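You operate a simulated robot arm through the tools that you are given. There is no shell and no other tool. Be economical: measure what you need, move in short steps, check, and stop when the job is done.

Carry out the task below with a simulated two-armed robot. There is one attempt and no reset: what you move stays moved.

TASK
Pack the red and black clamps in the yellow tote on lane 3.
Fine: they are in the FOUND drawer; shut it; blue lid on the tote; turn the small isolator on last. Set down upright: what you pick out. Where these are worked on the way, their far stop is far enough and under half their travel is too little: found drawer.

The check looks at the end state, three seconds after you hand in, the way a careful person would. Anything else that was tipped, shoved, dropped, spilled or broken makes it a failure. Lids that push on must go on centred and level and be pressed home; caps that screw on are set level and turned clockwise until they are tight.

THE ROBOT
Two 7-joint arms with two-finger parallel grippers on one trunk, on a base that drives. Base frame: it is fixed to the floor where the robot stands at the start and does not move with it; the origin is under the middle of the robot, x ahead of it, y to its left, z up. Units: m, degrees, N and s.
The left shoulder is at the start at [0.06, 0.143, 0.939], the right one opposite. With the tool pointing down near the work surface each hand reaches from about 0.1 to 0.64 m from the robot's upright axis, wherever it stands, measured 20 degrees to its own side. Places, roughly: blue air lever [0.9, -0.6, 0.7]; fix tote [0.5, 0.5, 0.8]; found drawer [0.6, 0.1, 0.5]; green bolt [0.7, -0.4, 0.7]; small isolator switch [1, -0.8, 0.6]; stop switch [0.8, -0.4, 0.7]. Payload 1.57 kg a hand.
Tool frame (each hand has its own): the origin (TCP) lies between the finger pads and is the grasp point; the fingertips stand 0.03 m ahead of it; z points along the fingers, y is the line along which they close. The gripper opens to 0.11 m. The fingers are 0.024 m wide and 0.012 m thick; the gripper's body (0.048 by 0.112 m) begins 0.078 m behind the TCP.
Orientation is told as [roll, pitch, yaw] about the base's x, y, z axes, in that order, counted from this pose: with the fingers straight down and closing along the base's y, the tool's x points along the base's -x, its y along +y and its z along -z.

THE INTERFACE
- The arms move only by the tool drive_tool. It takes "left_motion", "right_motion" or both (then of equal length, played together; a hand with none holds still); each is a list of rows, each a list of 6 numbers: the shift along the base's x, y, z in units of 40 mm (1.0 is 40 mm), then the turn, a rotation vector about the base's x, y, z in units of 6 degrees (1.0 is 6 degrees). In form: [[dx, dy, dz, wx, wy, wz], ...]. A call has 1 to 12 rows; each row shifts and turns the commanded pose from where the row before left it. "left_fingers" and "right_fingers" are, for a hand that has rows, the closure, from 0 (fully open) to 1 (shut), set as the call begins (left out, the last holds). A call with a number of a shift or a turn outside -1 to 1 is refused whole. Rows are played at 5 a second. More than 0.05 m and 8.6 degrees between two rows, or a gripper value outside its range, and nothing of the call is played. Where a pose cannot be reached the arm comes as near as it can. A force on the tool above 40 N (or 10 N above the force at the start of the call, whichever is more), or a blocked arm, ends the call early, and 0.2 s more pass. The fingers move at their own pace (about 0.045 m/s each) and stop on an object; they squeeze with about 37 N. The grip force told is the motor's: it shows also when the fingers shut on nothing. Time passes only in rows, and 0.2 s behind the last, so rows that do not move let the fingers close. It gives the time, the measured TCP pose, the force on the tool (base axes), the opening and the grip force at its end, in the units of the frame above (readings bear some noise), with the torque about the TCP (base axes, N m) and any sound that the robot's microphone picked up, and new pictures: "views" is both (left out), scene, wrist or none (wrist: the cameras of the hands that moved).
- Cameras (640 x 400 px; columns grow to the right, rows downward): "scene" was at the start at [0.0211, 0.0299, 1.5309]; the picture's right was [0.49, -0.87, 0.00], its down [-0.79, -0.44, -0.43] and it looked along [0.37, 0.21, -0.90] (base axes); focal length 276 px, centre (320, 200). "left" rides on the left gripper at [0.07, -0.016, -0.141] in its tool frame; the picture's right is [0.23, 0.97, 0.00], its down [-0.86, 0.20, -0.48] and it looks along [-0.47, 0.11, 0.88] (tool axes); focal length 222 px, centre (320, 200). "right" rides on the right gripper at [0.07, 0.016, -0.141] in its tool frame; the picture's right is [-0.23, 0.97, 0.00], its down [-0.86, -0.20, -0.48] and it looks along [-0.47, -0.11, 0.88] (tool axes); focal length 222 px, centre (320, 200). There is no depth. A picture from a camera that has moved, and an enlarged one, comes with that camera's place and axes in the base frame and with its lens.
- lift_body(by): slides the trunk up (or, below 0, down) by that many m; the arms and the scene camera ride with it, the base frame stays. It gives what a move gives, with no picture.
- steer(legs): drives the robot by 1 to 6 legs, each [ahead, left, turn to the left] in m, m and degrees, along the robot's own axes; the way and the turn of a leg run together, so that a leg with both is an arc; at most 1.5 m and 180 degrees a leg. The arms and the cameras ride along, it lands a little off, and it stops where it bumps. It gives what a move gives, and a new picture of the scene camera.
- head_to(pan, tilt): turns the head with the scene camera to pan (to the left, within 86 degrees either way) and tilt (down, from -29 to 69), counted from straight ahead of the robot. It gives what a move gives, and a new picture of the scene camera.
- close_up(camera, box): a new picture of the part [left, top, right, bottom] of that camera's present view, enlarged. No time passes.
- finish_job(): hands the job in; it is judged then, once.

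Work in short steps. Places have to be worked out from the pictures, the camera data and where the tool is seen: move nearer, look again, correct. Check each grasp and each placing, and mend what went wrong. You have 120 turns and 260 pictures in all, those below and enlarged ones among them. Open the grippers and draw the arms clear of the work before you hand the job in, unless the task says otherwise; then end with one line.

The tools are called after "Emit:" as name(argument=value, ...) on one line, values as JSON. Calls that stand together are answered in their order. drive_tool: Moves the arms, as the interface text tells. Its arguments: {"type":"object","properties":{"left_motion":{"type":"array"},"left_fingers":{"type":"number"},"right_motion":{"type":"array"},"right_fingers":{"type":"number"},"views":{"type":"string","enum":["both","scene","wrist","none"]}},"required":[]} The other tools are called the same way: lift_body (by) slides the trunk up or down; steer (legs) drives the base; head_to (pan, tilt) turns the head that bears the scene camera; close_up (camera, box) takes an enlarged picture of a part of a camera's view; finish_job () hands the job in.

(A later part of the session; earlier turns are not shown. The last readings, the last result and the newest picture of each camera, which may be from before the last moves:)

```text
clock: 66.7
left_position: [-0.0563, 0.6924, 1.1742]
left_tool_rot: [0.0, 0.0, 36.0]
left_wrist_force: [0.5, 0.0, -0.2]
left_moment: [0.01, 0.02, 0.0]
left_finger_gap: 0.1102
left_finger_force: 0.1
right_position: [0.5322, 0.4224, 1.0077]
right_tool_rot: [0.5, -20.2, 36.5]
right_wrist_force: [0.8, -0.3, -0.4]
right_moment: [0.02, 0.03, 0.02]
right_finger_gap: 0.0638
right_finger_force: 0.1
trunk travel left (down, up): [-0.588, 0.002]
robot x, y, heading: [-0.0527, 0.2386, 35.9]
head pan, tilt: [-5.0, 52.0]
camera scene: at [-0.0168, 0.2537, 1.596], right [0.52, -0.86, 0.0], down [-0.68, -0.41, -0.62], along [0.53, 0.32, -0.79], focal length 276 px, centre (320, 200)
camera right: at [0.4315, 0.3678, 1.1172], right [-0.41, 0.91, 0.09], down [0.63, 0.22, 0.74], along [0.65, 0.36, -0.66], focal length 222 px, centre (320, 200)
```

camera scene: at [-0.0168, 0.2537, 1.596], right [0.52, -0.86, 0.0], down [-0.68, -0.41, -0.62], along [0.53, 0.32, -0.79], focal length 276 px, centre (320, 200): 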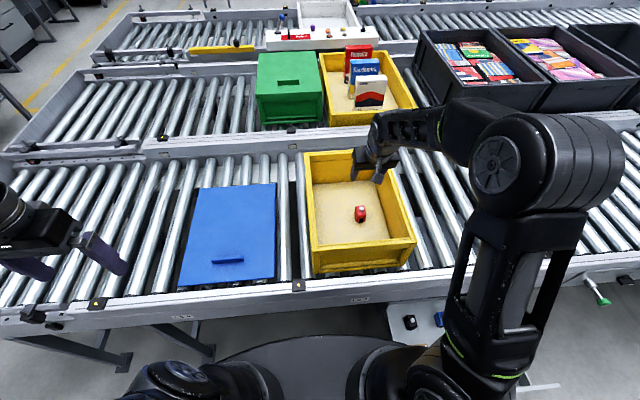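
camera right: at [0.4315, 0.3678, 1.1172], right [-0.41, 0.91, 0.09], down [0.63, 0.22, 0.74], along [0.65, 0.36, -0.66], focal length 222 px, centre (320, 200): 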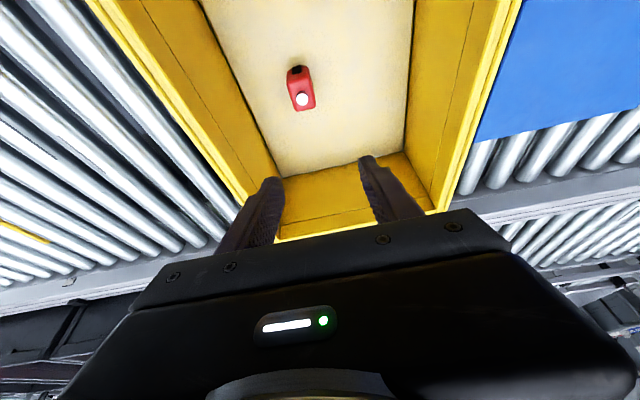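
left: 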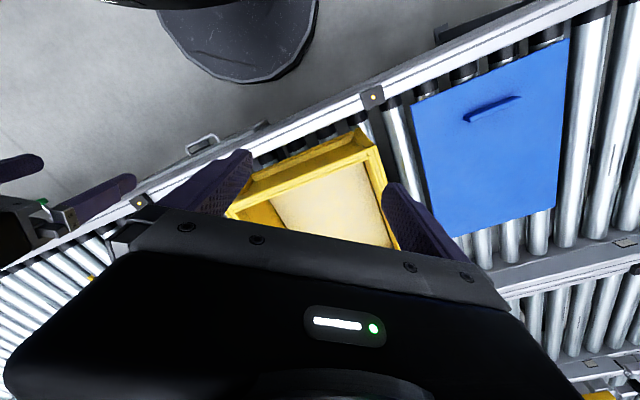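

Red stands upright in the tote. Retract the hand, back off and go to the black clamp.

Emit:
drive_tool(right_motion=[[-0.79, -0.4, 0, 0, 0, 0], [-0.79, -0.4, 0, 0, 0, 0], [-0.79, -0.4, 0, 0, 0, 0]], views="none")

Emit:
steer(legs=[[-0.36, 0, 0], [0, -0.23, 0]])

Emit:
lift_body(by=-0.1)

Emit:
close_up(camera="right", box=[0, 0, 640, 400])

```text
clock: 67.5
left_position: [-0.0566, 0.6925, 1.1743]
left_tool_rot: [0.0, 0.0, 36.0]
left_wrist_force: [-0.4, 0.0, -0.7]
left_moment: [0.01, -0.02, 0.0]
left_finger_gap: 0.1101
left_finger_force: 0.1
right_position: [0.4361, 0.3751, 1.0096]
right_tool_rot: [0.6, -20.4, 36.5]
right_wrist_force: [-0.6, 0.2, -0.2]
right_moment: [0.0, -0.01, -0.03]
right_finger_gap: 0.064
right_finger_force: 0.0
trunk travel left (down, up): [-0.588, 0.002]
robot x, y, heading: [-0.0535, 0.2347, 36.0]
head pan, tilt: [-5.0, 52.0]
```

```text
clock: 71.2
left_position: [-0.2112, 0.2939, 1.1744]
left_tool_rot: [0.1, 0.0, 36.3]
left_wrist_force: [0.2, -0.2, 1.0]
left_moment: [0.0, 0.0, -0.01]
left_finger_gap: 0.1103
left_finger_force: 0.0
right_position: [0.2811, -0.0214, 1.0102]
right_tool_rot: [0.7, -20.2, 36.6]
right_wrist_force: [0.6, -0.7, 0.2]
right_moment: [0.02, 0.02, -0.03]
right_finger_gap: 0.0639
right_finger_force: 0.0
trunk travel left (down, up): [-0.588, 0.002]
robot x, y, heading: [-0.2155, -0.1663, 36.4]
head pan, tilt: [-5.0, 52.0]
camera scene: at [-0.1717, -0.146, 1.596], right [0.52, -0.86, 0.0], down [-0.67, -0.41, -0.62], along [0.53, 0.32, -0.79], focal length 276 px, centre (320, 200)
```

scene: 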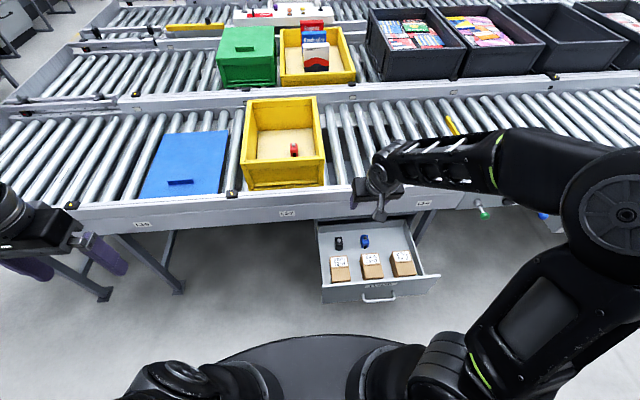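

```text
clock: 72.5
left_position: [-0.2127, 0.2955, 1.0738]
left_tool_rot: [0.1, -0.1, 36.2]
left_wrist_force: [-0.5, 0.7, -0.2]
left_moment: [-0.02, -0.01, -0.01]
left_finger_gap: 0.1101
left_finger_force: 0.0
right_position: [0.2815, -0.0213, 0.9094]
right_tool_rot: [0.5, -20.3, 36.7]
right_wrist_force: [-0.8, 0.1, -0.7]
right_moment: [0.02, -0.03, 0.01]
right_finger_gap: 0.0637
right_finger_force: 0.0
trunk travel left (down, up): [-0.488, 0.102]
robot x, y, heading: [-0.2133, -0.1668, 36.2]
head pan, tilt: [-5.0, 52.0]
```

```text
1.00 times, centred on (320, 200) of right (not enlarged: the box is as wide or as high as the picture)
camera zoom: at [0.1804, -0.0767, 1.0189], right [-0.41, 0.91, 0.09], down [0.63, 0.22, 0.74], along [0.65, 0.36, -0.66], focal length 222 px, centre (320, 200)
```

zoom: 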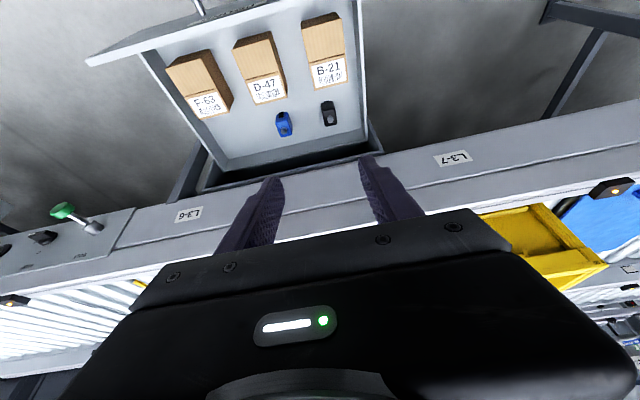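

Black knob ≈ n 0.37, t 0.16. Descend toward it along the same kind of path and look again.

Emit:
drive_tool(right_motion=[[0.25, 0.27, -0.9, 0, 0, 0], [0.25, 0.27, -0.9, 0, 0, 0], [0.31, 0.32, -0.9, 0, 0, 0], [0.31, 0.32, -0.9, 0, 0, 0], [0.31, 0.32, -0.9, 0, 0, 0], [0.31, 0.32, -0.9, 0, 0, 0], [0.31, 0.32, -0.9, 0, 0, 0], [0.31, 0.32, -0.9, 0, 0, 0]], right_fingers=0.3)

Emit:
close_up(camera="right", box=[240, 60, 440, 220])

```text
clock: 74.3
left_position: [-0.2133, 0.2957, 1.0742]
left_tool_rot: [0.1, 0.0, 36.2]
left_wrist_force: [0.2, 0.0, 0.0]
left_moment: [-0.01, 0.03, -0.01]
left_finger_gap: 0.1101
left_finger_force: 0.0
right_position: [0.3768, 0.0776, 0.6208]
right_tool_rot: [0.5, -20.3, 36.7]
right_wrist_force: [-0.4, 0.2, 0.0]
right_moment: [-0.01, 0.03, 0.02]
right_finger_gap: 0.0771
right_finger_force: 0.1
trunk travel left (down, up): [-0.488, 0.102]
robot x, y, heading: [-0.2114, -0.1653, 36.3]
head pan, tilt: [-5.0, 52.0]
camera scene: at [-0.172, -0.1445, 1.4961], right [0.52, -0.86, 0.0], down [-0.67, -0.41, -0.62], along [0.53, 0.32, -0.79], focal length 276 px, centre (320, 200)
camera right: at [0.2764, 0.0215, 0.7293], right [-0.41, 0.91, 0.09], down [0.63, 0.22, 0.74], along [0.65, 0.36, -0.66], focal length 222 px, centre (320, 200)
```

scene: 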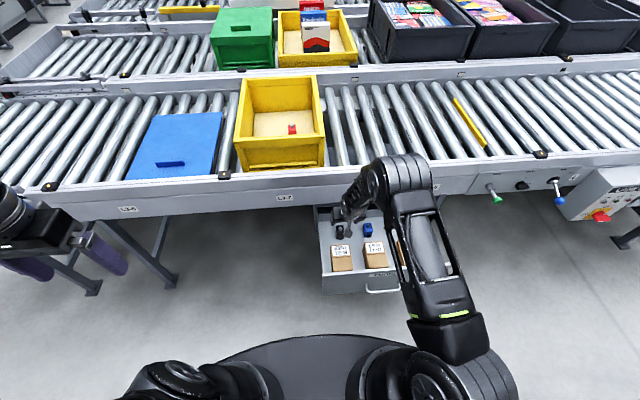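
right: 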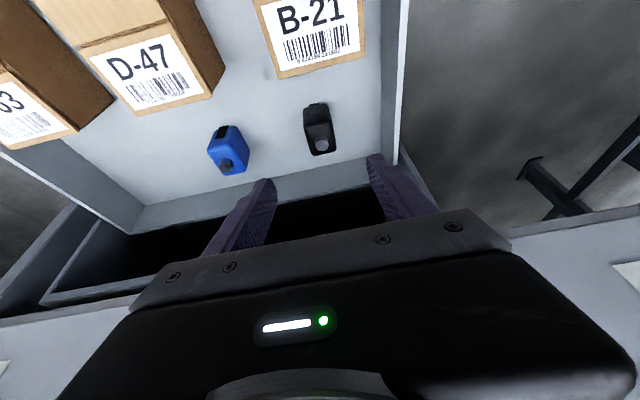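

```text
2.50 times, centred on (340, 140) of right
camera zoom: at [0.2764, 0.0215, 0.7293], right [-0.41, 0.91, 0.09], down [0.63, 0.22, 0.74], along [0.65, 0.36, -0.66], focal length 555 px, centre (270, 350)
```

zoom: 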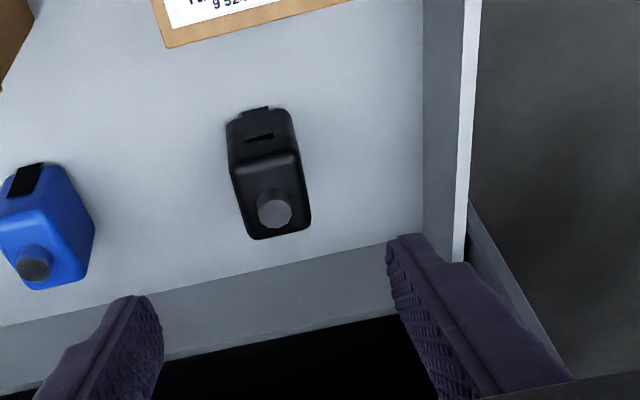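

Black knob at n=0.37, t=0.155. Descend to TCP (0.387, 0.092, 0.494).

Emit:
drive_tool(right_motion=[[0.1, 0.15, -0.8, 0, 0, 0], [0.1, 0.1, -0.8, 0, 0, 0], [0.05, 0.1, -0.8, 0, 0, 0], [0, 0, -0.75, 0, 0, 0]], right_fingers=0.4, views="wrist")

```text
clock: 75.3
left_position: [-0.213, 0.2959, 1.0734]
left_tool_rot: [0.0, 0.0, 36.2]
left_wrist_force: [0.3, 0.5, -0.5]
left_moment: [0.01, 0.02, 0.0]
left_finger_gap: 0.11
left_finger_force: 0.0
right_position: [0.3838, 0.0918, 0.4945]
right_tool_rot: [0.6, -20.3, 36.6]
right_wrist_force: [-0.3, 0.2, -0.2]
right_moment: [0.01, 0.0, 0.03]
right_finger_gap: 0.066
right_finger_force: 0.0
trunk travel left (down, up): [-0.488, 0.102]
robot x, y, heading: [-0.2128, -0.1695, 36.0]
head pan, tilt: [-5.0, 52.0]
camera right: at [0.2853, 0.0357, 0.6041], right [-0.41, 0.91, 0.09], down [0.63, 0.22, 0.74], along [0.65, 0.36, -0.66], focal length 222 px, centre (320, 200)
```

right: 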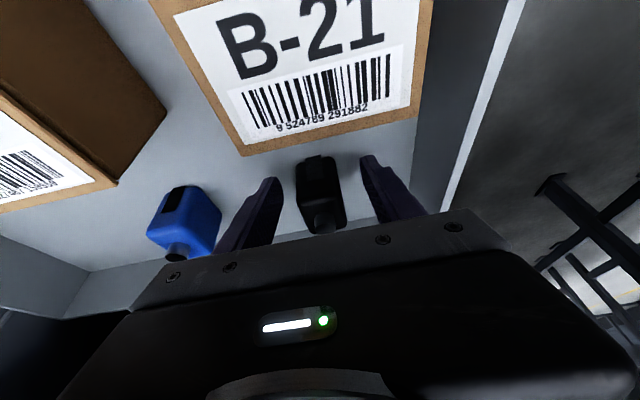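

Same picture as with red before its good grasp; close and lift slightly.

Emit:
drive_tool(right_motion=[[0, 0, 0, 0, 0, 0], [0, 0, 0, 0, 0, 0], [0, 0, 0, 0, 0, 0], [0, 0, 0, 0, 0, 0], [0, 0, 0, 0, 0, 0]], right_fingers=1, views="none")

Emit:
drive_tool(right_motion=[[0, 0, 0.5, 0, 0, 0], [0, 0, 0.5, 0, 0, 0]], views="wrist")

```text
clock: 76.5
left_position: [-0.2131, 0.2954, 1.0745]
left_tool_rot: [0.1, 0.0, 36.2]
left_wrist_force: [-1.1, -0.6, -0.4]
left_moment: [0.03, 0.0, 0.0]
left_finger_gap: 0.11
left_finger_force: 0.1
right_position: [0.3842, 0.0908, 0.4938]
right_tool_rot: [0.5, -20.2, 36.7]
right_wrist_force: [0.0, -0.6, 0.1]
right_moment: [-0.05, -0.01, 0.04]
right_finger_gap: 0.0334
right_finger_force: 36.9
trunk travel left (down, up): [-0.488, 0.102]
robot x, y, heading: [-0.2098, -0.1654, 36.0]
head pan, tilt: [-5.0, 52.0]
```

```text
clock: 77.1
left_position: [-0.2138, 0.2953, 1.0734]
left_tool_rot: [0.0, 0.0, 36.1]
left_wrist_force: [-0.3, 0.4, 0.7]
left_moment: [0.01, 0.01, -0.02]
left_finger_gap: 0.1099
left_finger_force: 0.1
right_position: [0.3849, 0.0921, 0.5344]
right_tool_rot: [0.6, -20.2, 36.8]
right_wrist_force: [-0.6, 0.2, -0.9]
right_moment: [0.0, 0.0, 0.02]
right_finger_gap: 0.0334
right_finger_force: 36.9
trunk travel left (down, up): [-0.488, 0.102]
robot x, y, heading: [-0.2086, -0.1652, 36.5]
head pan, tilt: [-5.0, 52.0]
camera right: at [0.2847, 0.0354, 0.6445], right [-0.41, 0.91, 0.09], down [0.63, 0.22, 0.74], along [0.65, 0.36, -0.66], focal length 222 px, centre (320, 200)
```

right: 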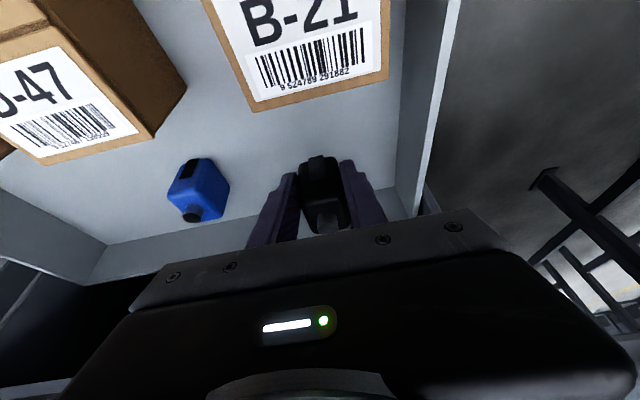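

Black held. Lift out, raise the trunk and drive to the tote as before.

Emit:
drive_tool(right_motion=[[-0.2, -0.15, 0.9, 0, 0, 0], [-0.4, -0.3, 0.9, 0, 0, 0], [-0.4, -0.3, 0.9, 0, 0, 0], [-0.4, -0.3, 0.9, 0, 0, 0], [-0.4, -0.3, 0.9, 0, 0, 0], [-0.4, -0.3, 0.9, 0, 0, 0], [-0.4, -0.3, 0.9, 0, 0, 0], [-0.4, -0.3, 0.9, 0, 0, 0], [0, 0, 0.9, 0, 0, 0], [0, 0, 0.9, 0, 0, 0]], views="none")

Emit:
lift_body(by=0.1)

Emit:
steer(legs=[[0, 0.28, 0], [0.36, 0, 0]])

```text
clock: 79.3
left_position: [-0.2133, 0.2951, 1.0731]
left_tool_rot: [-0.1, 0.0, 36.2]
left_wrist_force: [-0.9, 0.0, 0.8]
left_moment: [-0.02, -0.02, -0.03]
left_finger_gap: 0.1099
left_finger_force: 0.0
right_position: [0.2666, -0.0001, 0.896]
right_tool_rot: [0.5, -20.2, 36.7]
right_wrist_force: [-0.3, 0.9, -1.0]
right_moment: [-0.02, 0.0, -0.01]
right_finger_gap: 0.0331
right_finger_force: 36.9
trunk travel left (down, up): [-0.488, 0.102]
robot x, y, heading: [-0.2098, -0.1642, 36.3]
head pan, tilt: [-5.0, 52.0]
```

```text
clock: 80.6
left_position: [-0.2132, 0.2957, 1.1731]
left_tool_rot: [-0.1, -0.1, 36.2]
left_wrist_force: [0.4, -0.1, -0.7]
left_moment: [0.03, -0.03, -0.01]
left_finger_gap: 0.11
left_finger_force: 0.0
right_position: [0.2653, 0.0012, 0.9962]
right_tool_rot: [0.6, -20.1, 36.7]
right_wrist_force: [0.1, -0.8, -0.7]
right_moment: [0.02, 0.02, 0.01]
right_finger_gap: 0.0331
right_finger_force: 37.1
trunk travel left (down, up): [-0.588, 0.002]
robot x, y, heading: [-0.2139, -0.1673, 36.1]
head pan, tilt: [-5.0, 52.0]
```

```text
clock: 84.5
left_position: [-0.0841, 0.7294, 1.1733]
left_tool_rot: [-0.1, -0.1, 36.2]
left_wrist_force: [-0.5, -0.4, 0.1]
left_moment: [-0.03, 0.02, -0.01]
left_finger_gap: 0.1097
left_finger_force: 0.0
right_position: [0.3942, 0.4358, 0.9971]
right_tool_rot: [0.6, -20.2, 36.7]
right_wrist_force: [0.1, 0.3, -0.1]
right_moment: [-0.02, 0.02, 0.0]
right_finger_gap: 0.0332
right_finger_force: 36.9
trunk travel left (down, up): [-0.588, 0.002]
robot x, y, heading: [-0.0749, 0.2691, 36.2]
head pan, tilt: [-5.0, 52.0]
camera scene: at [-0.0437, 0.2901, 1.596], right [0.52, -0.85, 0.0], down [-0.67, -0.41, -0.61], along [0.53, 0.32, -0.79], focal length 276 px, centre (320, 200)
```

scene: 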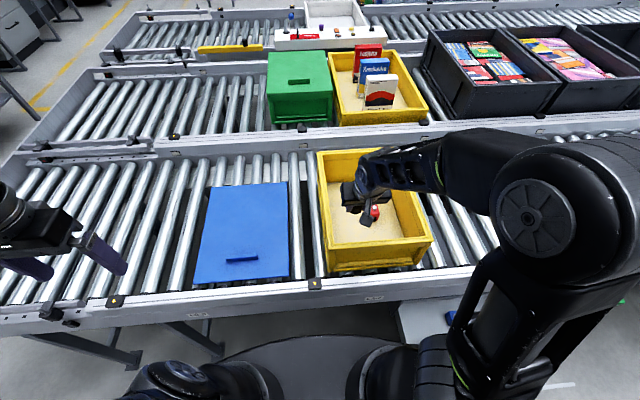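

Emit:
drive_tool(right_motion=[[0.74, 0.46, 0, 0, 0, 0], [0.74, 0.46, 0, 0, 0, 0], [0.74, 0.46, 0, 0, 0, 0], [0, 0, -0.8, 0, 0, 0], [0, 0, -0.8, 0, 0, 0]])

```text
clock: 85.7
left_position: [-0.0848, 0.7287, 1.1735]
left_tool_rot: [0.0, 0.0, 36.2]
left_wrist_force: [0.4, -0.5, -0.5]
left_moment: [-0.04, 0.02, 0.02]
left_finger_gap: 0.1099
left_finger_force: 0.0
right_position: [0.483, 0.4911, 0.93]
right_tool_rot: [0.6, -20.1, 36.8]
right_wrist_force: [-0.5, -0.5, -0.1]
right_moment: [-0.01, -0.03, -0.02]
right_finger_gap: 0.0334
right_finger_force: 37.6
trunk travel left (down, up): [-0.588, 0.002]
robot x, y, heading: [-0.079, 0.2687, 36.5]
head pan, tilt: [-5.0, 52.0]
camera scene: at [-0.0438, 0.29, 1.596], right [0.52, -0.85, 0.0], down [-0.67, -0.41, -0.62], along [0.53, 0.32, -0.79], focal length 276 px, centre (320, 200)
camera right: at [0.3823, 0.4348, 1.0396], right [-0.41, 0.91, 0.09], down [0.63, 0.22, 0.74], along [0.65, 0.36, -0.66], focal length 222 px, centre (320, 200)
```

scene: 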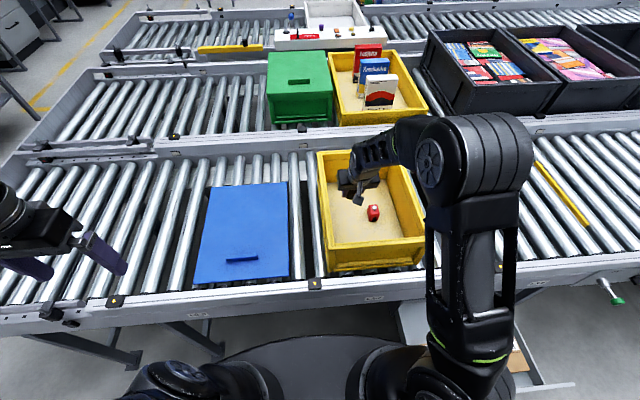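
right: 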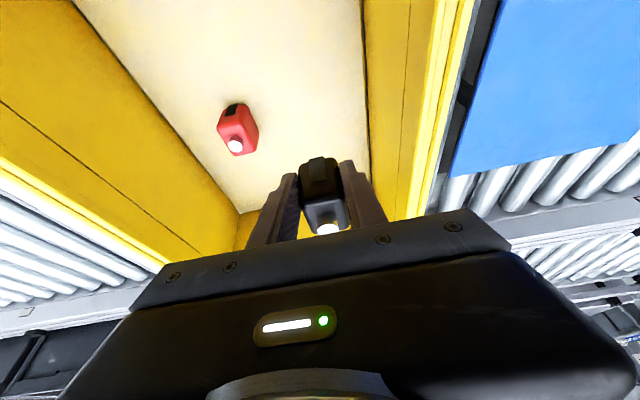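

Left floor edge t≈−0.18, red at t≈−0.026; my −0.11 is well between. Descend and creep to contact.

Emit:
drive_tool(right_motion=[[0, 0, -0.8, 0, 0, 0], [0, 0, -0.8, 0, 0, 0], [0, 0, -0.8, 0, 0, 0], [0, 0, -0.5, 0, 0, 0], [0, 0, -0.3, 0, 0, 0], [0, 0, -0.15, 0, 0, 0], [0, 0, -0.1, 0, 0, 0]], views="wrist")

```text
clock: 87.2
left_position: [-0.0858, 0.7289, 1.1743]
left_tool_rot: [0.1, 0.0, 36.1]
left_wrist_force: [0.3, 0.7, 0.2]
left_moment: [0.02, 0.0, 0.0]
left_finger_gap: 0.1098
left_finger_force: 0.1
right_position: [0.4824, 0.4919, 0.7945]
right_tool_rot: [0.6, -20.4, 36.8]
right_wrist_force: [0.0, -0.6, 5.3]
right_moment: [-0.09, -0.1, -0.04]
right_finger_gap: 0.033
right_finger_force: 37.3
trunk travel left (down, up): [-0.588, 0.002]
robot x, y, heading: [-0.0826, 0.2699, 36.0]
head pan, tilt: [-5.0, 52.0]
camera right: at [0.3817, 0.4355, 0.9036], right [-0.41, 0.91, 0.09], down [0.63, 0.22, 0.74], along [0.65, 0.36, -0.66], focal length 222 px, centre (320, 200)
```

right: 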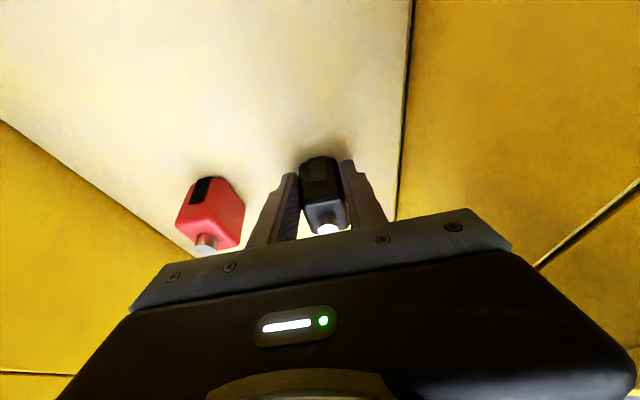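

Light contact (5 N). One more 3 mm, then release and lift away.

Emit:
drive_tool(right_motion=[[0, 0, -0.08, 0, 0, 0], [0, 0, 0, 0, 0, 0]], views="none")

Emit:
drive_tool(right_motion=[[0, 0, 0, 0, 0, 0], [0, 0, 0, 0, 0, 0], [0, 0, 0, 0, 0, 0]], right_fingers=0.46, views="wrist")

Emit:
drive_tool(right_motion=[[0, 0, 0.5, 0, 0, 0], [0, 0, 0.9, 0, 0, 0], [0, 0, 0.9, 0, 0, 0], [0, 0, 0.9, 0, 0, 0], [0, 0, 0.9, 0, 0, 0], [0, 0, 0.9, 0, 0, 0], [-0.8, -0.5, 0.3, 0, 0, 0], [-0.7, -0.5, 0, 0, 0, 0], [-0.7, -0.5, 0, 0, 0, 0]])

```text
clock: 87.8
left_position: [-0.0858, 0.728, 1.1745]
left_tool_rot: [0.0, -0.1, 36.2]
left_wrist_force: [-0.2, -0.3, 0.0]
left_moment: [0.01, -0.02, 0.0]
left_finger_gap: 0.1099
left_finger_force: 0.1
right_position: [0.4813, 0.4913, 0.7946]
right_tool_rot: [0.7, -20.7, 36.8]
right_wrist_force: [0.9, -1.8, 26.8]
right_moment: [-0.28, -0.23, 0.03]
right_finger_gap: 0.0335
right_finger_force: 37.1
trunk travel left (down, up): [-0.588, 0.002]
robot x, y, heading: [-0.0854, 0.2693, 36.4]
head pan, tilt: [-5.0, 52.0]
```

```text
clock: 88.7
left_position: [-0.085, 0.7288, 1.173]
left_tool_rot: [0.0, 0.0, 36.2]
left_wrist_force: [-0.8, 0.1, 0.1]
left_moment: [-0.01, 0.0, -0.02]
left_finger_gap: 0.1104
left_finger_force: 0.1
right_position: [0.4799, 0.4899, 0.7909]
right_tool_rot: [0.6, -20.1, 36.8]
right_wrist_force: [0.0, -0.1, -0.4]
right_moment: [0.04, 0.0, -0.03]
right_finger_gap: 0.0594
right_finger_force: 0.0
trunk travel left (down, up): [-0.588, 0.002]
robot x, y, heading: [-0.084, 0.2699, 36.3]
head pan, tilt: [-5.0, 52.0]
camera right: at [0.3812, 0.4347, 0.9002], right [-0.41, 0.91, 0.09], down [0.63, 0.22, 0.74], along [0.65, 0.36, -0.66], focal length 222 px, centre (320, 200)
```

right: 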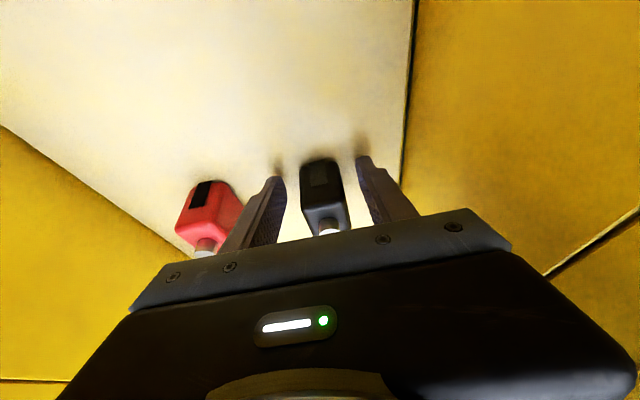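

```text
clock: 90.7
left_position: [-0.0854, 0.7288, 1.1743]
left_tool_rot: [-0.1, -0.1, 36.2]
left_wrist_force: [-0.5, 0.2, 0.4]
left_moment: [0.01, 0.01, 0.02]
left_finger_gap: 0.1099
left_finger_force: 0.0
right_position: [0.3938, 0.4308, 1.004]
right_tool_rot: [0.6, -20.3, 36.7]
right_wrist_force: [0.3, -0.4, -0.3]
right_moment: [-0.02, 0.01, 0.0]
right_finger_gap: 0.0594
right_finger_force: 0.1
trunk travel left (down, up): [-0.588, 0.002]
robot x, y, heading: [-0.0808, 0.2672, 36.0]
head pan, tilt: [-5.0, 52.0]
camera scene: at [-0.0454, 0.2882, 1.5961], right [0.52, -0.85, 0.0], down [-0.67, -0.41, -0.62], along [0.53, 0.32, -0.79], focal length 276 px, centre (320, 200)
camera right: at [0.2936, 0.3749, 1.1134], right [-0.41, 0.91, 0.09], down [0.63, 0.22, 0.74], along [0.65, 0.36, -0.66], focal length 222 px, centre (320, 200)
```

scene: 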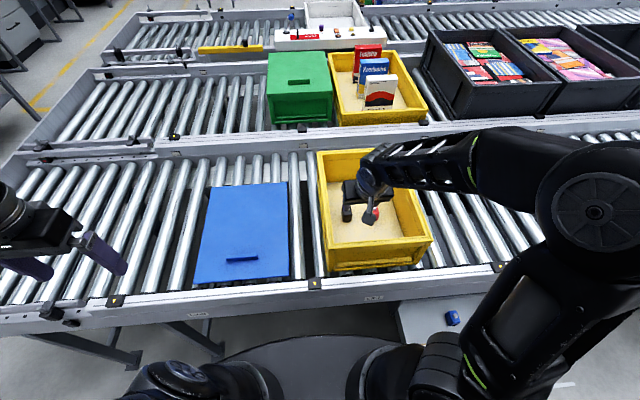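
right: 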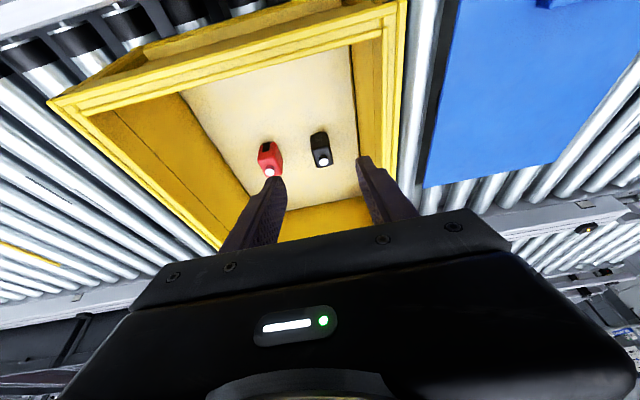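

Both clamps stand upright in the tote. Now go shut the drawer: back off, align in front of it.

Emit:
steer(legs=[[-0.5, 0, 0], [0, -0.385, 0]])

Emit:
drive_tool(right_motion=[[-0.2, -0.15, 0, 0.592, -0.806, 0], [-0.2, -0.15, 0, 0.592, -0.806, 0], [-0.2, -0.15, 0, 0.592, -0.806, 0], [-0.2, -0.15, 0, 0.592, -0.806, 0], [-0.2, -0.15, 0, 0.592, -0.806, 0], [0, 0, 0, 0, 0, 0], [0, 0, 0, 0, 0, 0]], right_fingers=1, views="none")

Emit:
lift_body(by=-0.35)

Emit:
drive_tool(right_motion=[[0, 0, -0.4, 0, 0, 0]])

```text
clock: 95.7
left_position: [-0.259, 0.116, 1.1744]
left_tool_rot: [0.0, 0.1, 35.5]
left_wrist_force: [0.2, -0.5, -0.5]
left_moment: [0.04, 0.0, 0.01]
left_finger_gap: 0.1103
left_finger_force: 0.1
right_position: [0.2164, -0.1856, 1.0035]
right_tool_rot: [0.6, -20.3, 36.2]
right_wrist_force: [0.5, 0.2, 0.1]
right_moment: [0.0, 0.0, -0.02]
right_finger_gap: 0.0593
right_finger_force: 0.0
trunk travel left (down, up): [-0.588, 0.002]
robot x, y, heading: [-0.2684, -0.3449, 35.5]
head pan, tilt: [-5.0, 52.0]
camera scene: at [-0.2241, -0.3249, 1.596], right [0.51, -0.86, 0.0], down [-0.68, -0.4, -0.62], along [0.53, 0.31, -0.79], focal length 276 px, centre (320, 200)
```

scene: 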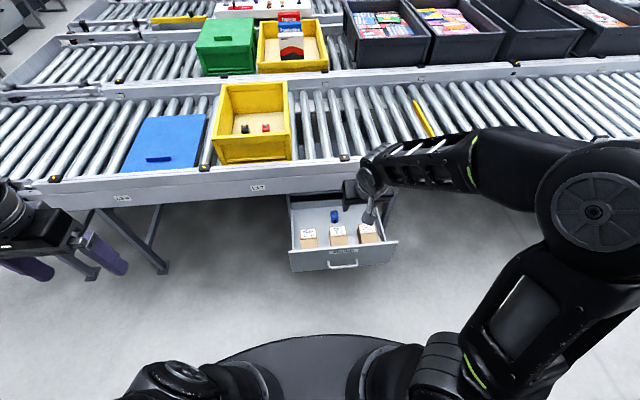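

```text
clock: 97.3
left_position: [-0.2601, 0.1164, 1.1734]
left_tool_rot: [0.0, 0.0, 35.6]
left_wrist_force: [-0.2, 1.7, -0.1]
left_moment: [-0.02, 0.01, 0.0]
left_finger_gap: 0.1102
left_finger_force: 0.0
right_position: [0.2183, -0.1691, 1.0147]
right_tool_rot: [0.7, -50.2, 36.0]
right_wrist_force: [0.9, -0.2, -0.4]
right_moment: [0.0, 0.02, 0.01]
right_finger_gap: 0.0
right_finger_force: 21.6
right hand out of reach, approached as far as the arm can: row 3, 4, 5
trunk travel left (down, up): [-0.588, 0.002]
robot x, y, heading: [-0.2589, -0.3459, 35.4]
head pan, tilt: [-5.0, 52.0]
```

```text
clock: 100.7
left_position: [-0.2598, 0.1162, 0.8233]
left_tool_rot: [0.1, 0.0, 35.5]
left_wrist_force: [0.3, -0.7, 0.2]
left_moment: [0.01, -0.06, -0.01]
left_finger_gap: 0.1101
left_finger_force: 0.1
right_position: [0.2172, -0.1695, 0.6656]
right_tool_rot: [0.8, -50.2, 36.0]
right_wrist_force: [-0.1, -0.3, -0.6]
right_moment: [0.01, -0.01, -0.02]
right_finger_gap: 0.0002
right_finger_force: 20.9
trunk travel left (down, up): [-0.238, 0.352]
robot x, y, heading: [-0.2596, -0.345, 35.4]
head pan, tilt: [-5.0, 52.0]
```

```text
clock: 101.1
left_position: [-0.2594, 0.1171, 0.8232]
left_tool_rot: [0.0, 0.0, 35.5]
left_wrist_force: [0.8, 0.2, 0.1]
left_moment: [0.01, -0.02, 0.02]
left_finger_gap: 0.1102
left_finger_force: 0.1
right_position: [0.2204, -0.1688, 0.6486]
right_tool_rot: [0.6, -50.1, 35.9]
right_wrist_force: [-0.7, -1.1, 0.2]
right_moment: [-0.03, -0.01, 0.01]
right_finger_gap: 0.0001
right_finger_force: 20.8
trunk travel left (down, up): [-0.238, 0.352]
robot x, y, heading: [-0.2607, -0.3428, 35.5]
head pan, tilt: [-5.0, 52.0]
camera scene: at [-0.2249, -0.3241, 1.2461], right [0.51, -0.86, 0.0], down [-0.68, -0.4, -0.62], along [0.53, 0.31, -0.79], focal length 276 px, centre (320, 200)
camera right: at [0.0871, -0.2471, 0.6874], right [-0.46, 0.87, 0.18], down [0.27, -0.06, 0.96], along [0.85, 0.49, -0.21], focal length 222 px, centre (320, 200)
```

scene: 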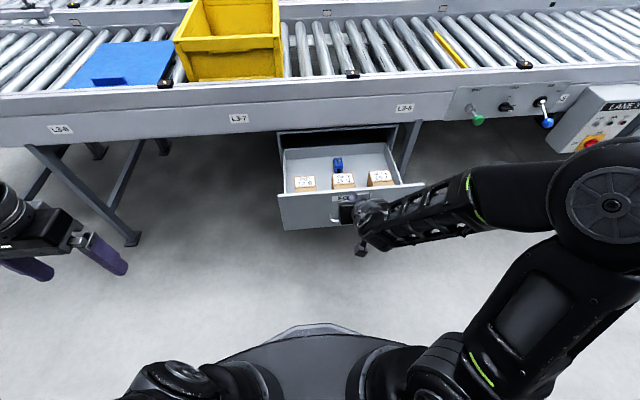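
right: 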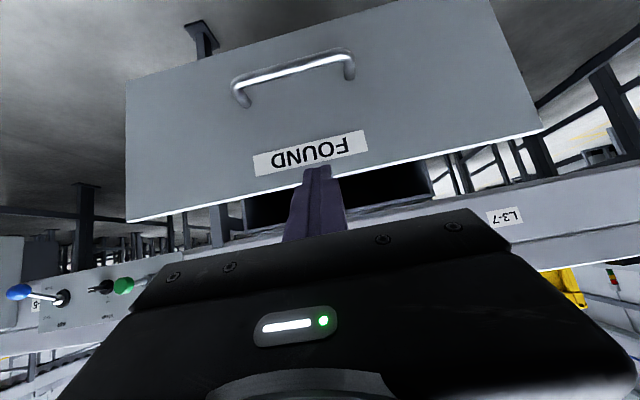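

Tip is near the face and slightly above the drawer's top edge. Back 3 cm, lower 8 cm, then check.

Emit:
drive_tool(right_motion=[[-0.6, -0.45, 0, 0, 0, 0], [0, 0, -0.9, 0, 0, 0], [0, 0, -0.9, 0, 0, 0]])

```text
clock: 101.9
left_position: [-0.2591, 0.1166, 0.8237]
left_tool_rot: [-0.1, 0.1, 35.6]
left_wrist_force: [0.5, 0.4, 0.9]
left_moment: [-0.04, 0.0, -0.03]
left_finger_gap: 0.1101
left_finger_force: 0.0
right_position: [0.2135, -0.1628, 0.5803]
right_tool_rot: [0.7, -50.2, 35.9]
right_wrist_force: [1.0, -0.1, -0.4]
right_moment: [-0.01, 0.02, -0.02]
right_finger_gap: 0.0
right_finger_force: 21.7
right hand out of reach, approached as far as the arm can: row 1
trunk travel left (down, up): [-0.238, 0.352]
robot x, y, heading: [-0.2652, -0.3419, 36.0]
head pan, tilt: [-5.0, 52.0]
camera scene: at [-0.2246, -0.3241, 1.2461], right [0.51, -0.86, 0.0], down [-0.68, -0.4, -0.62], along [0.53, 0.31, -0.79], focal length 276 px, centre (320, 200)
camera right: at [0.0816, -0.2414, 0.6176], right [-0.46, 0.87, 0.18], down [0.27, -0.06, 0.96], along [0.85, 0.49, -0.2], focal length 222 px, centre (320, 200)
```

scene: 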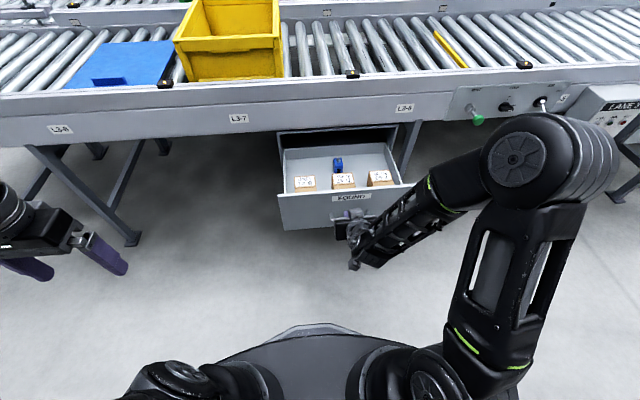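
right: 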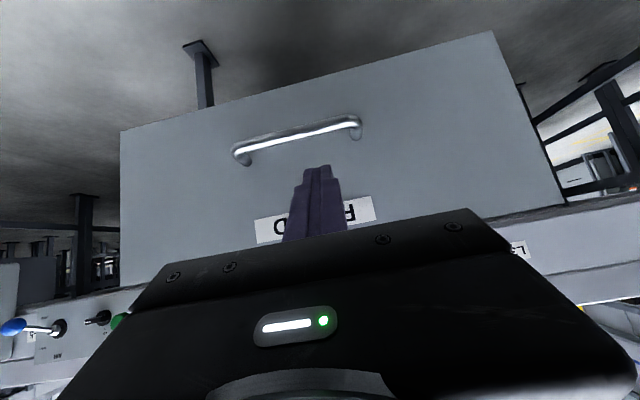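

Fingertips face the panel just above the handle. Push by driving forward in stages.

Emit:
steer(legs=[[0.1, 0, 0]])

Emit:
steer(legs=[[0.14, 0, 0]])

```text
clock: 103.0
left_position: [-0.1801, 0.1748, 0.8234]
left_tool_rot: [0.0, 0.0, 35.5]
left_wrist_force: [-0.6, -0.3, 0.1]
left_moment: [-0.02, 0.0, 0.01]
left_finger_gap: 0.1101
left_finger_force: 0.1
right_position: [0.2945, -0.1042, 0.5808]
right_tool_rot: [0.7, -50.1, 36.1]
right_wrist_force: [0.8, -0.4, -0.4]
right_moment: [0.0, 0.0, 0.0]
right_finger_gap: 0.0002
right_finger_force: 21.1
trunk travel left (down, up): [-0.238, 0.352]
robot x, y, heading: [-0.1809, -0.2878, 35.7]
head pan, tilt: [-5.0, 52.0]
camera scene: at [-0.1433, -0.2658, 1.246], right [0.51, -0.86, 0.0], down [-0.68, -0.4, -0.62], along [0.53, 0.31, -0.79], focal length 276 px, centre (320, 200)
```

scene: 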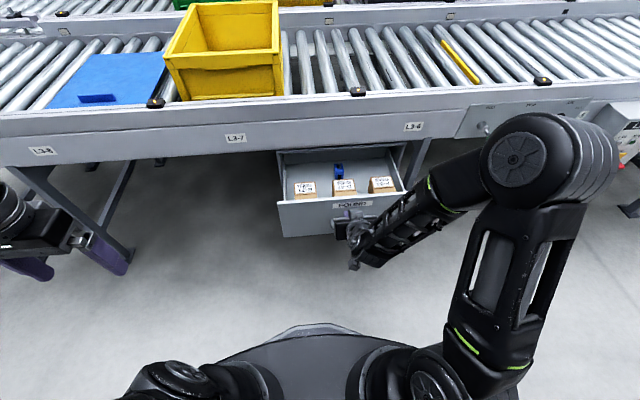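

```text
clock: 104.4
left_position: [-0.0637, 0.2571, 0.8239]
left_tool_rot: [0.0, 0.0, 35.7]
left_wrist_force: [0.4, -0.1, 0.0]
left_moment: [0.01, 0.0, 0.01]
left_finger_gap: 0.1101
left_finger_force: 0.1
right_position: [0.4112, -0.022, 0.5809]
right_tool_rot: [0.7, -50.2, 36.0]
right_wrist_force: [0.2, -0.3, -0.4]
right_moment: [0.01, 0.0, 0.02]
right_finger_gap: 0.0
right_finger_force: 21.5
trunk travel left (down, up): [-0.238, 0.352]
robot x, y, heading: [-0.066, -0.2013, 35.6]
head pan, tilt: [-5.0, 52.0]
camera scene: at [-0.0273, -0.1827, 1.246], right [0.51, -0.86, 0.0], down [-0.68, -0.4, -0.62], along [0.53, 0.31, -0.79], focal length 276 px, centre (320, 200)
```

scene: 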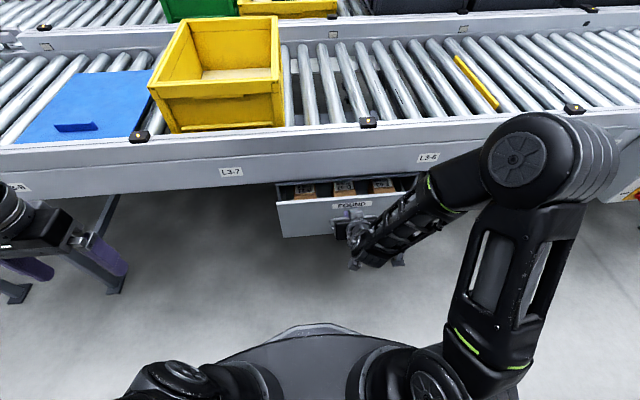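

Drawer ~7 cm from closed. Finish the push with the arm, force-guarded.

Emit:
drive_tool(right_motion=[[0.4, 0.3, 0, 0, 0, 0], [0.4, 0.3, 0, 0, 0, 0], [0.4, 0.3, 0, 0, 0, 0], [0.4, 0.3, 0, 0, 0, 0], [0.3, 0.2, 0, 0, 0, 0], [0.2, 0.15, 0, 0, 0, 0]])

```text
clock: 105.4
left_position: [-0.0633, 0.2568, 0.8231]
left_tool_rot: [0.0, -0.1, 35.4]
left_wrist_force: [-0.5, 0.1, -0.6]
left_moment: [0.02, -0.01, -0.01]
left_finger_gap: 0.1101
left_finger_force: 0.0
right_position: [0.464, 0.017, 0.5769]
right_tool_rot: [0.9, -49.3, 36.2]
right_wrist_force: [-8.1, -7.0, 5.2]
right_moment: [-0.02, -0.02, -0.02]
right_finger_gap: 0.0
right_finger_force: 21.4
trunk travel left (down, up): [-0.238, 0.352]
robot x, y, heading: [-0.0667, -0.2037, 35.4]
head pan, tilt: [-5.0, 52.0]
stopped in row 4 (right hand): the force on the tool passed its limit at 69 N (the readings are from after the stop); the commanded pose is now the measured one
camera scene: at [-0.0289, -0.1839, 1.2463], right [0.51, -0.86, 0.0], down [-0.68, -0.4, -0.62], along [0.53, 0.31, -0.79], focal length 276 px, centre (320, 200)
camera right: at [0.3316, -0.0611, 0.6177], right [-0.46, 0.87, 0.18], down [0.28, -0.05, 0.96], along [0.84, 0.5, -0.22], focal length 222 px, centre (320, 200)
```

scene: 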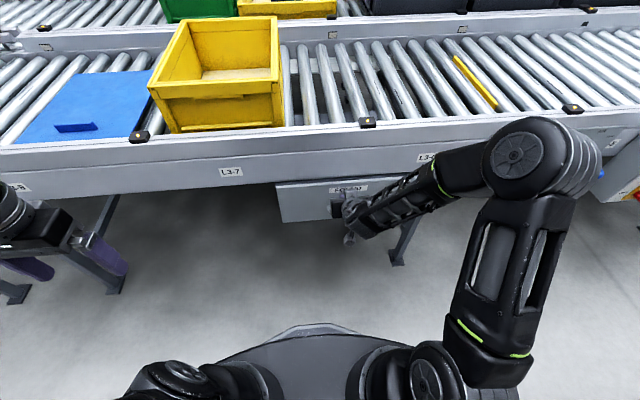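
right: 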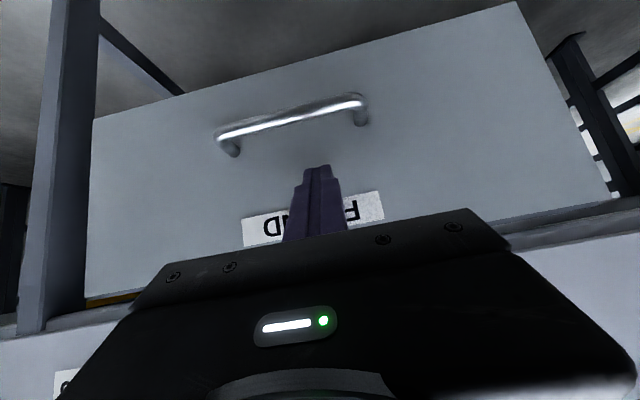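

Stopped hard, panel seems home. Back off and compare with the original closed view.

Emit:
drive_tool(right_motion=[[-0.6, -0.45, 0, 0, 0, 0], [-0.6, -0.45, 0, 0, 0, 0]], views="none")

Emit:
steer(legs=[[-0.3, 0, 0]])

Emit:
close_up(camera="scene", box=[250, 90, 450, 215])

```text
clock: 106.0
left_position: [-0.0627, 0.2575, 0.8237]
left_tool_rot: [0.0, 0.1, 35.5]
left_wrist_force: [0.9, 0.6, 0.1]
left_moment: [0.0, 0.0, 0.03]
left_finger_gap: 0.1099
left_finger_force: 0.0
right_position: [0.4177, -0.0182, 0.5758]
right_tool_rot: [0.9, -49.4, 36.0]
right_wrist_force: [0.2, 0.1, -0.2]
right_moment: [-0.04, -0.03, 0.02]
right_finger_gap: 0.0
right_finger_force: 21.3
trunk travel left (down, up): [-0.238, 0.352]
robot x, y, heading: [-0.0654, -0.2043, 35.7]
head pan, tilt: [-5.0, 52.0]
```

```text
clock: 108.0
left_position: [-0.3043, 0.0858, 0.8234]
left_tool_rot: [0.1, 0.0, 35.4]
left_wrist_force: [-0.5, -0.2, -0.3]
left_moment: [0.05, 0.0, -0.01]
left_finger_gap: 0.1104
left_finger_force: 0.0
right_position: [0.1748, -0.1908, 0.576]
right_tool_rot: [0.9, -49.4, 36.0]
right_wrist_force: [-0.1, 0.3, -0.4]
right_moment: [0.02, 0.01, 0.0]
right_finger_gap: 0.0
right_finger_force: 21.7
trunk travel left (down, up): [-0.238, 0.352]
robot x, y, heading: [-0.3091, -0.378, 35.6]
head pan, tilt: [-5.0, 52.0]
camera scene: at [-0.2684, -0.3551, 1.246], right [0.51, -0.86, 0.0], down [-0.68, -0.4, -0.62], along [0.53, 0.31, -0.79], focal length 276 px, centre (320, 200)
```

scene: 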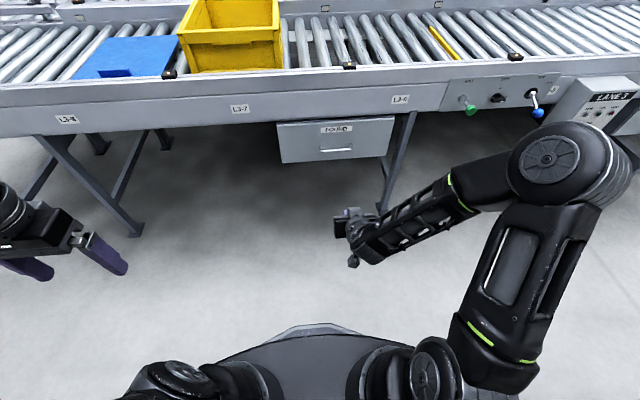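

```text
3.20 times, centred on (350, 152) of scene
camera zoom: at [-0.2684, -0.3551, 1.246], right [0.51, -0.86, 0.0], down [-0.68, -0.4, -0.62], along [0.53, 0.31, -0.79], focal length 884 px, centre (224, 352)
```

zoom: 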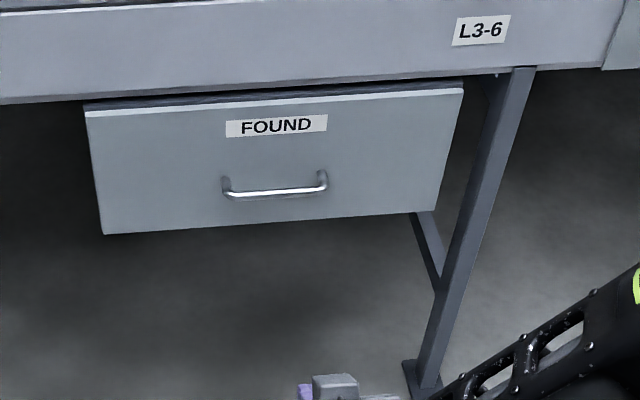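

Drawer is shut as originally. Now for the lid: raise the trunk, straighten the right hand, and drive left to view the lid closely.

Emit:
lift_body(by=0.35)

Emit:
drive_tool(right_motion=[[-0.2, -0.2, 0.5, -0.592, 0.806, 0], [-0.2, -0.2, 0.5, -0.592, 0.806, 0], [-0.2, -0.2, 0.5, -0.592, 0.806, 0], [0, 0, 0.5, -0.592, 0.806, 0], [0, 0, 0, -0.592, 0.806, 0], [0, 0, 0, -0.592, 0.806, 0], [0, 0, 0, -0.592, 0.806, 0], [0, 0, 0, -0.592, 0.806, 0]], right_fingers=0.3, views="none")

Emit:
steer(legs=[[0, 0.45, 0.6], [0.4, 0, 0]])

Emit:
close_up(camera="left", box=[0, 0, 640, 400])

```text
clock: 111.4
left_position: [-0.3028, 0.086, 1.1746]
left_tool_rot: [0.0, 0.0, 35.5]
left_wrist_force: [0.9, -0.4, 1.0]
left_moment: [0.0, 0.0, 0.0]
left_finger_gap: 0.1101
left_finger_force: 0.0
right_position: [0.174, -0.1912, 0.9266]
right_tool_rot: [0.9, -49.4, 35.9]
right_wrist_force: [-0.6, 0.0, -0.8]
right_moment: [0.0, -0.01, 0.02]
right_finger_gap: 0.0
right_finger_force: 21.7
trunk travel left (down, up): [-0.588, 0.002]
robot x, y, heading: [-0.3077, -0.3742, 35.3]
head pan, tilt: [-5.0, 52.0]
```

```text
clock: 113.2
left_position: [-0.3026, 0.0856, 1.1736]
left_tool_rot: [0.0, -0.1, 35.4]
left_wrist_force: [0.1, 0.4, -0.8]
left_moment: [0.02, 0.05, -0.05]
left_finger_gap: 0.1099
left_finger_force: 0.0
right_position: [0.151, -0.2137, 1.0063]
right_tool_rot: [0.7, -1.2, 36.2]
right_wrist_force: [-1.1, -0.5, 0.0]
right_moment: [-0.04, 0.0, 0.03]
right_finger_gap: 0.077
right_finger_force: 0.1
trunk travel left (down, up): [-0.588, 0.002]
robot x, y, heading: [-0.3068, -0.3758, 35.4]
head pan, tilt: [-5.0, 52.0]
```

```text
clock: 118.0
left_position: [-0.2497, 0.6862, 1.1735]
left_tool_rot: [0.0, 0.1, 36.3]
left_wrist_force: [0.0, 0.8, 0.0]
left_moment: [0.0, -0.01, 0.02]
left_finger_gap: 0.1102
left_finger_force: 0.0
right_position: [0.2097, 0.3919, 1.0058]
right_tool_rot: [0.7, -1.3, 36.9]
right_wrist_force: [-0.9, 0.6, 0.1]
right_moment: [-0.01, 0.02, -0.03]
right_finger_gap: 0.0772
right_finger_force: 0.1
trunk travel left (down, up): [-0.588, 0.002]
robot x, y, heading: [-0.2463, 0.2224, 36.3]
head pan, tilt: [-5.0, 52.0]
camera scene: at [-0.2085, 0.2461, 1.596], right [0.52, -0.85, 0.0], down [-0.67, -0.41, -0.61], along [0.53, 0.32, -0.79], focal length 276 px, centre (320, 200)
```

scene: 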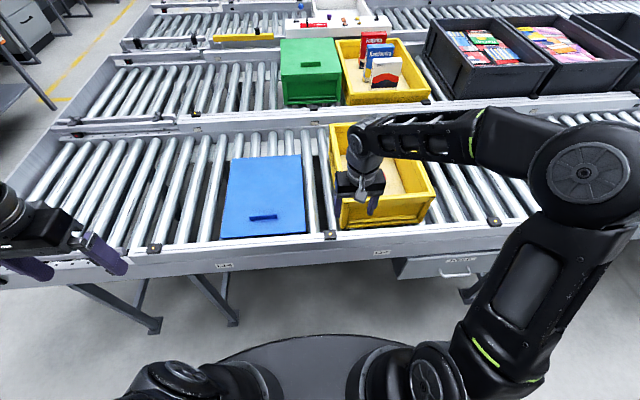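

```text
1.00 times, centred on (320, 200) of left (not enlarged: the box is as wide or as high as the picture)
camera zoom: at [-0.2967, 0.6315, 1.3157], right [-0.76, 0.65, 0.0], down [0.57, 0.67, 0.48], along [0.31, 0.36, -0.88], focal length 222 px, centre (320, 200)
```

zoom: 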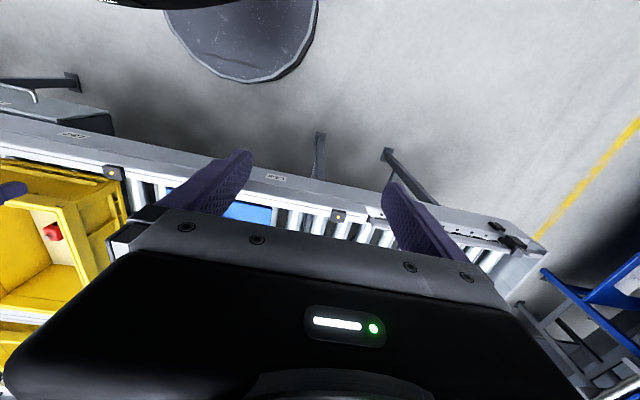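

Emit:
close_up(camera="scene", box=[200, 130, 360, 250])

Emit:
close_up(camera="scene", box=[270, 20, 430, 120])

```text
3.33 times, centred on (280, 190) of scene
camera zoom: at [-0.2085, 0.2461, 1.596], right [0.52, -0.85, 0.0], down [-0.67, -0.41, -0.61], along [0.53, 0.32, -0.79], focal length 920 px, centre (453, 233)
```

zoom: 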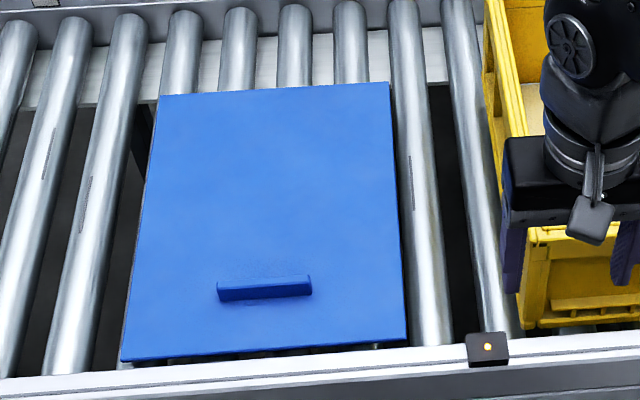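

```text
4.00 times, centred on (350, 70) of scene
camera zoom: at [-0.2085, 0.2461, 1.596], right [0.52, -0.85, 0.0], down [-0.67, -0.41, -0.61], along [0.53, 0.32, -0.79], focal length 1104 px, centre (200, 720)
```

zoom: 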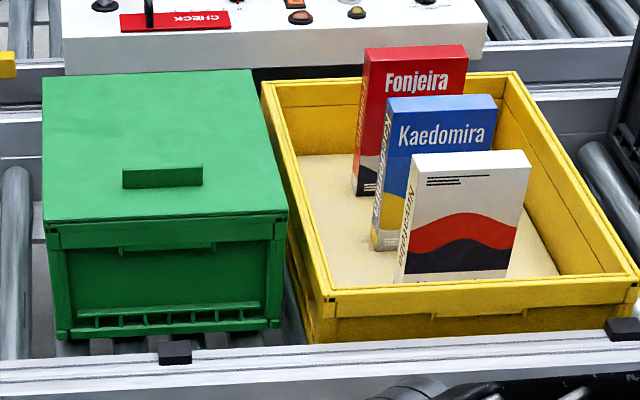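

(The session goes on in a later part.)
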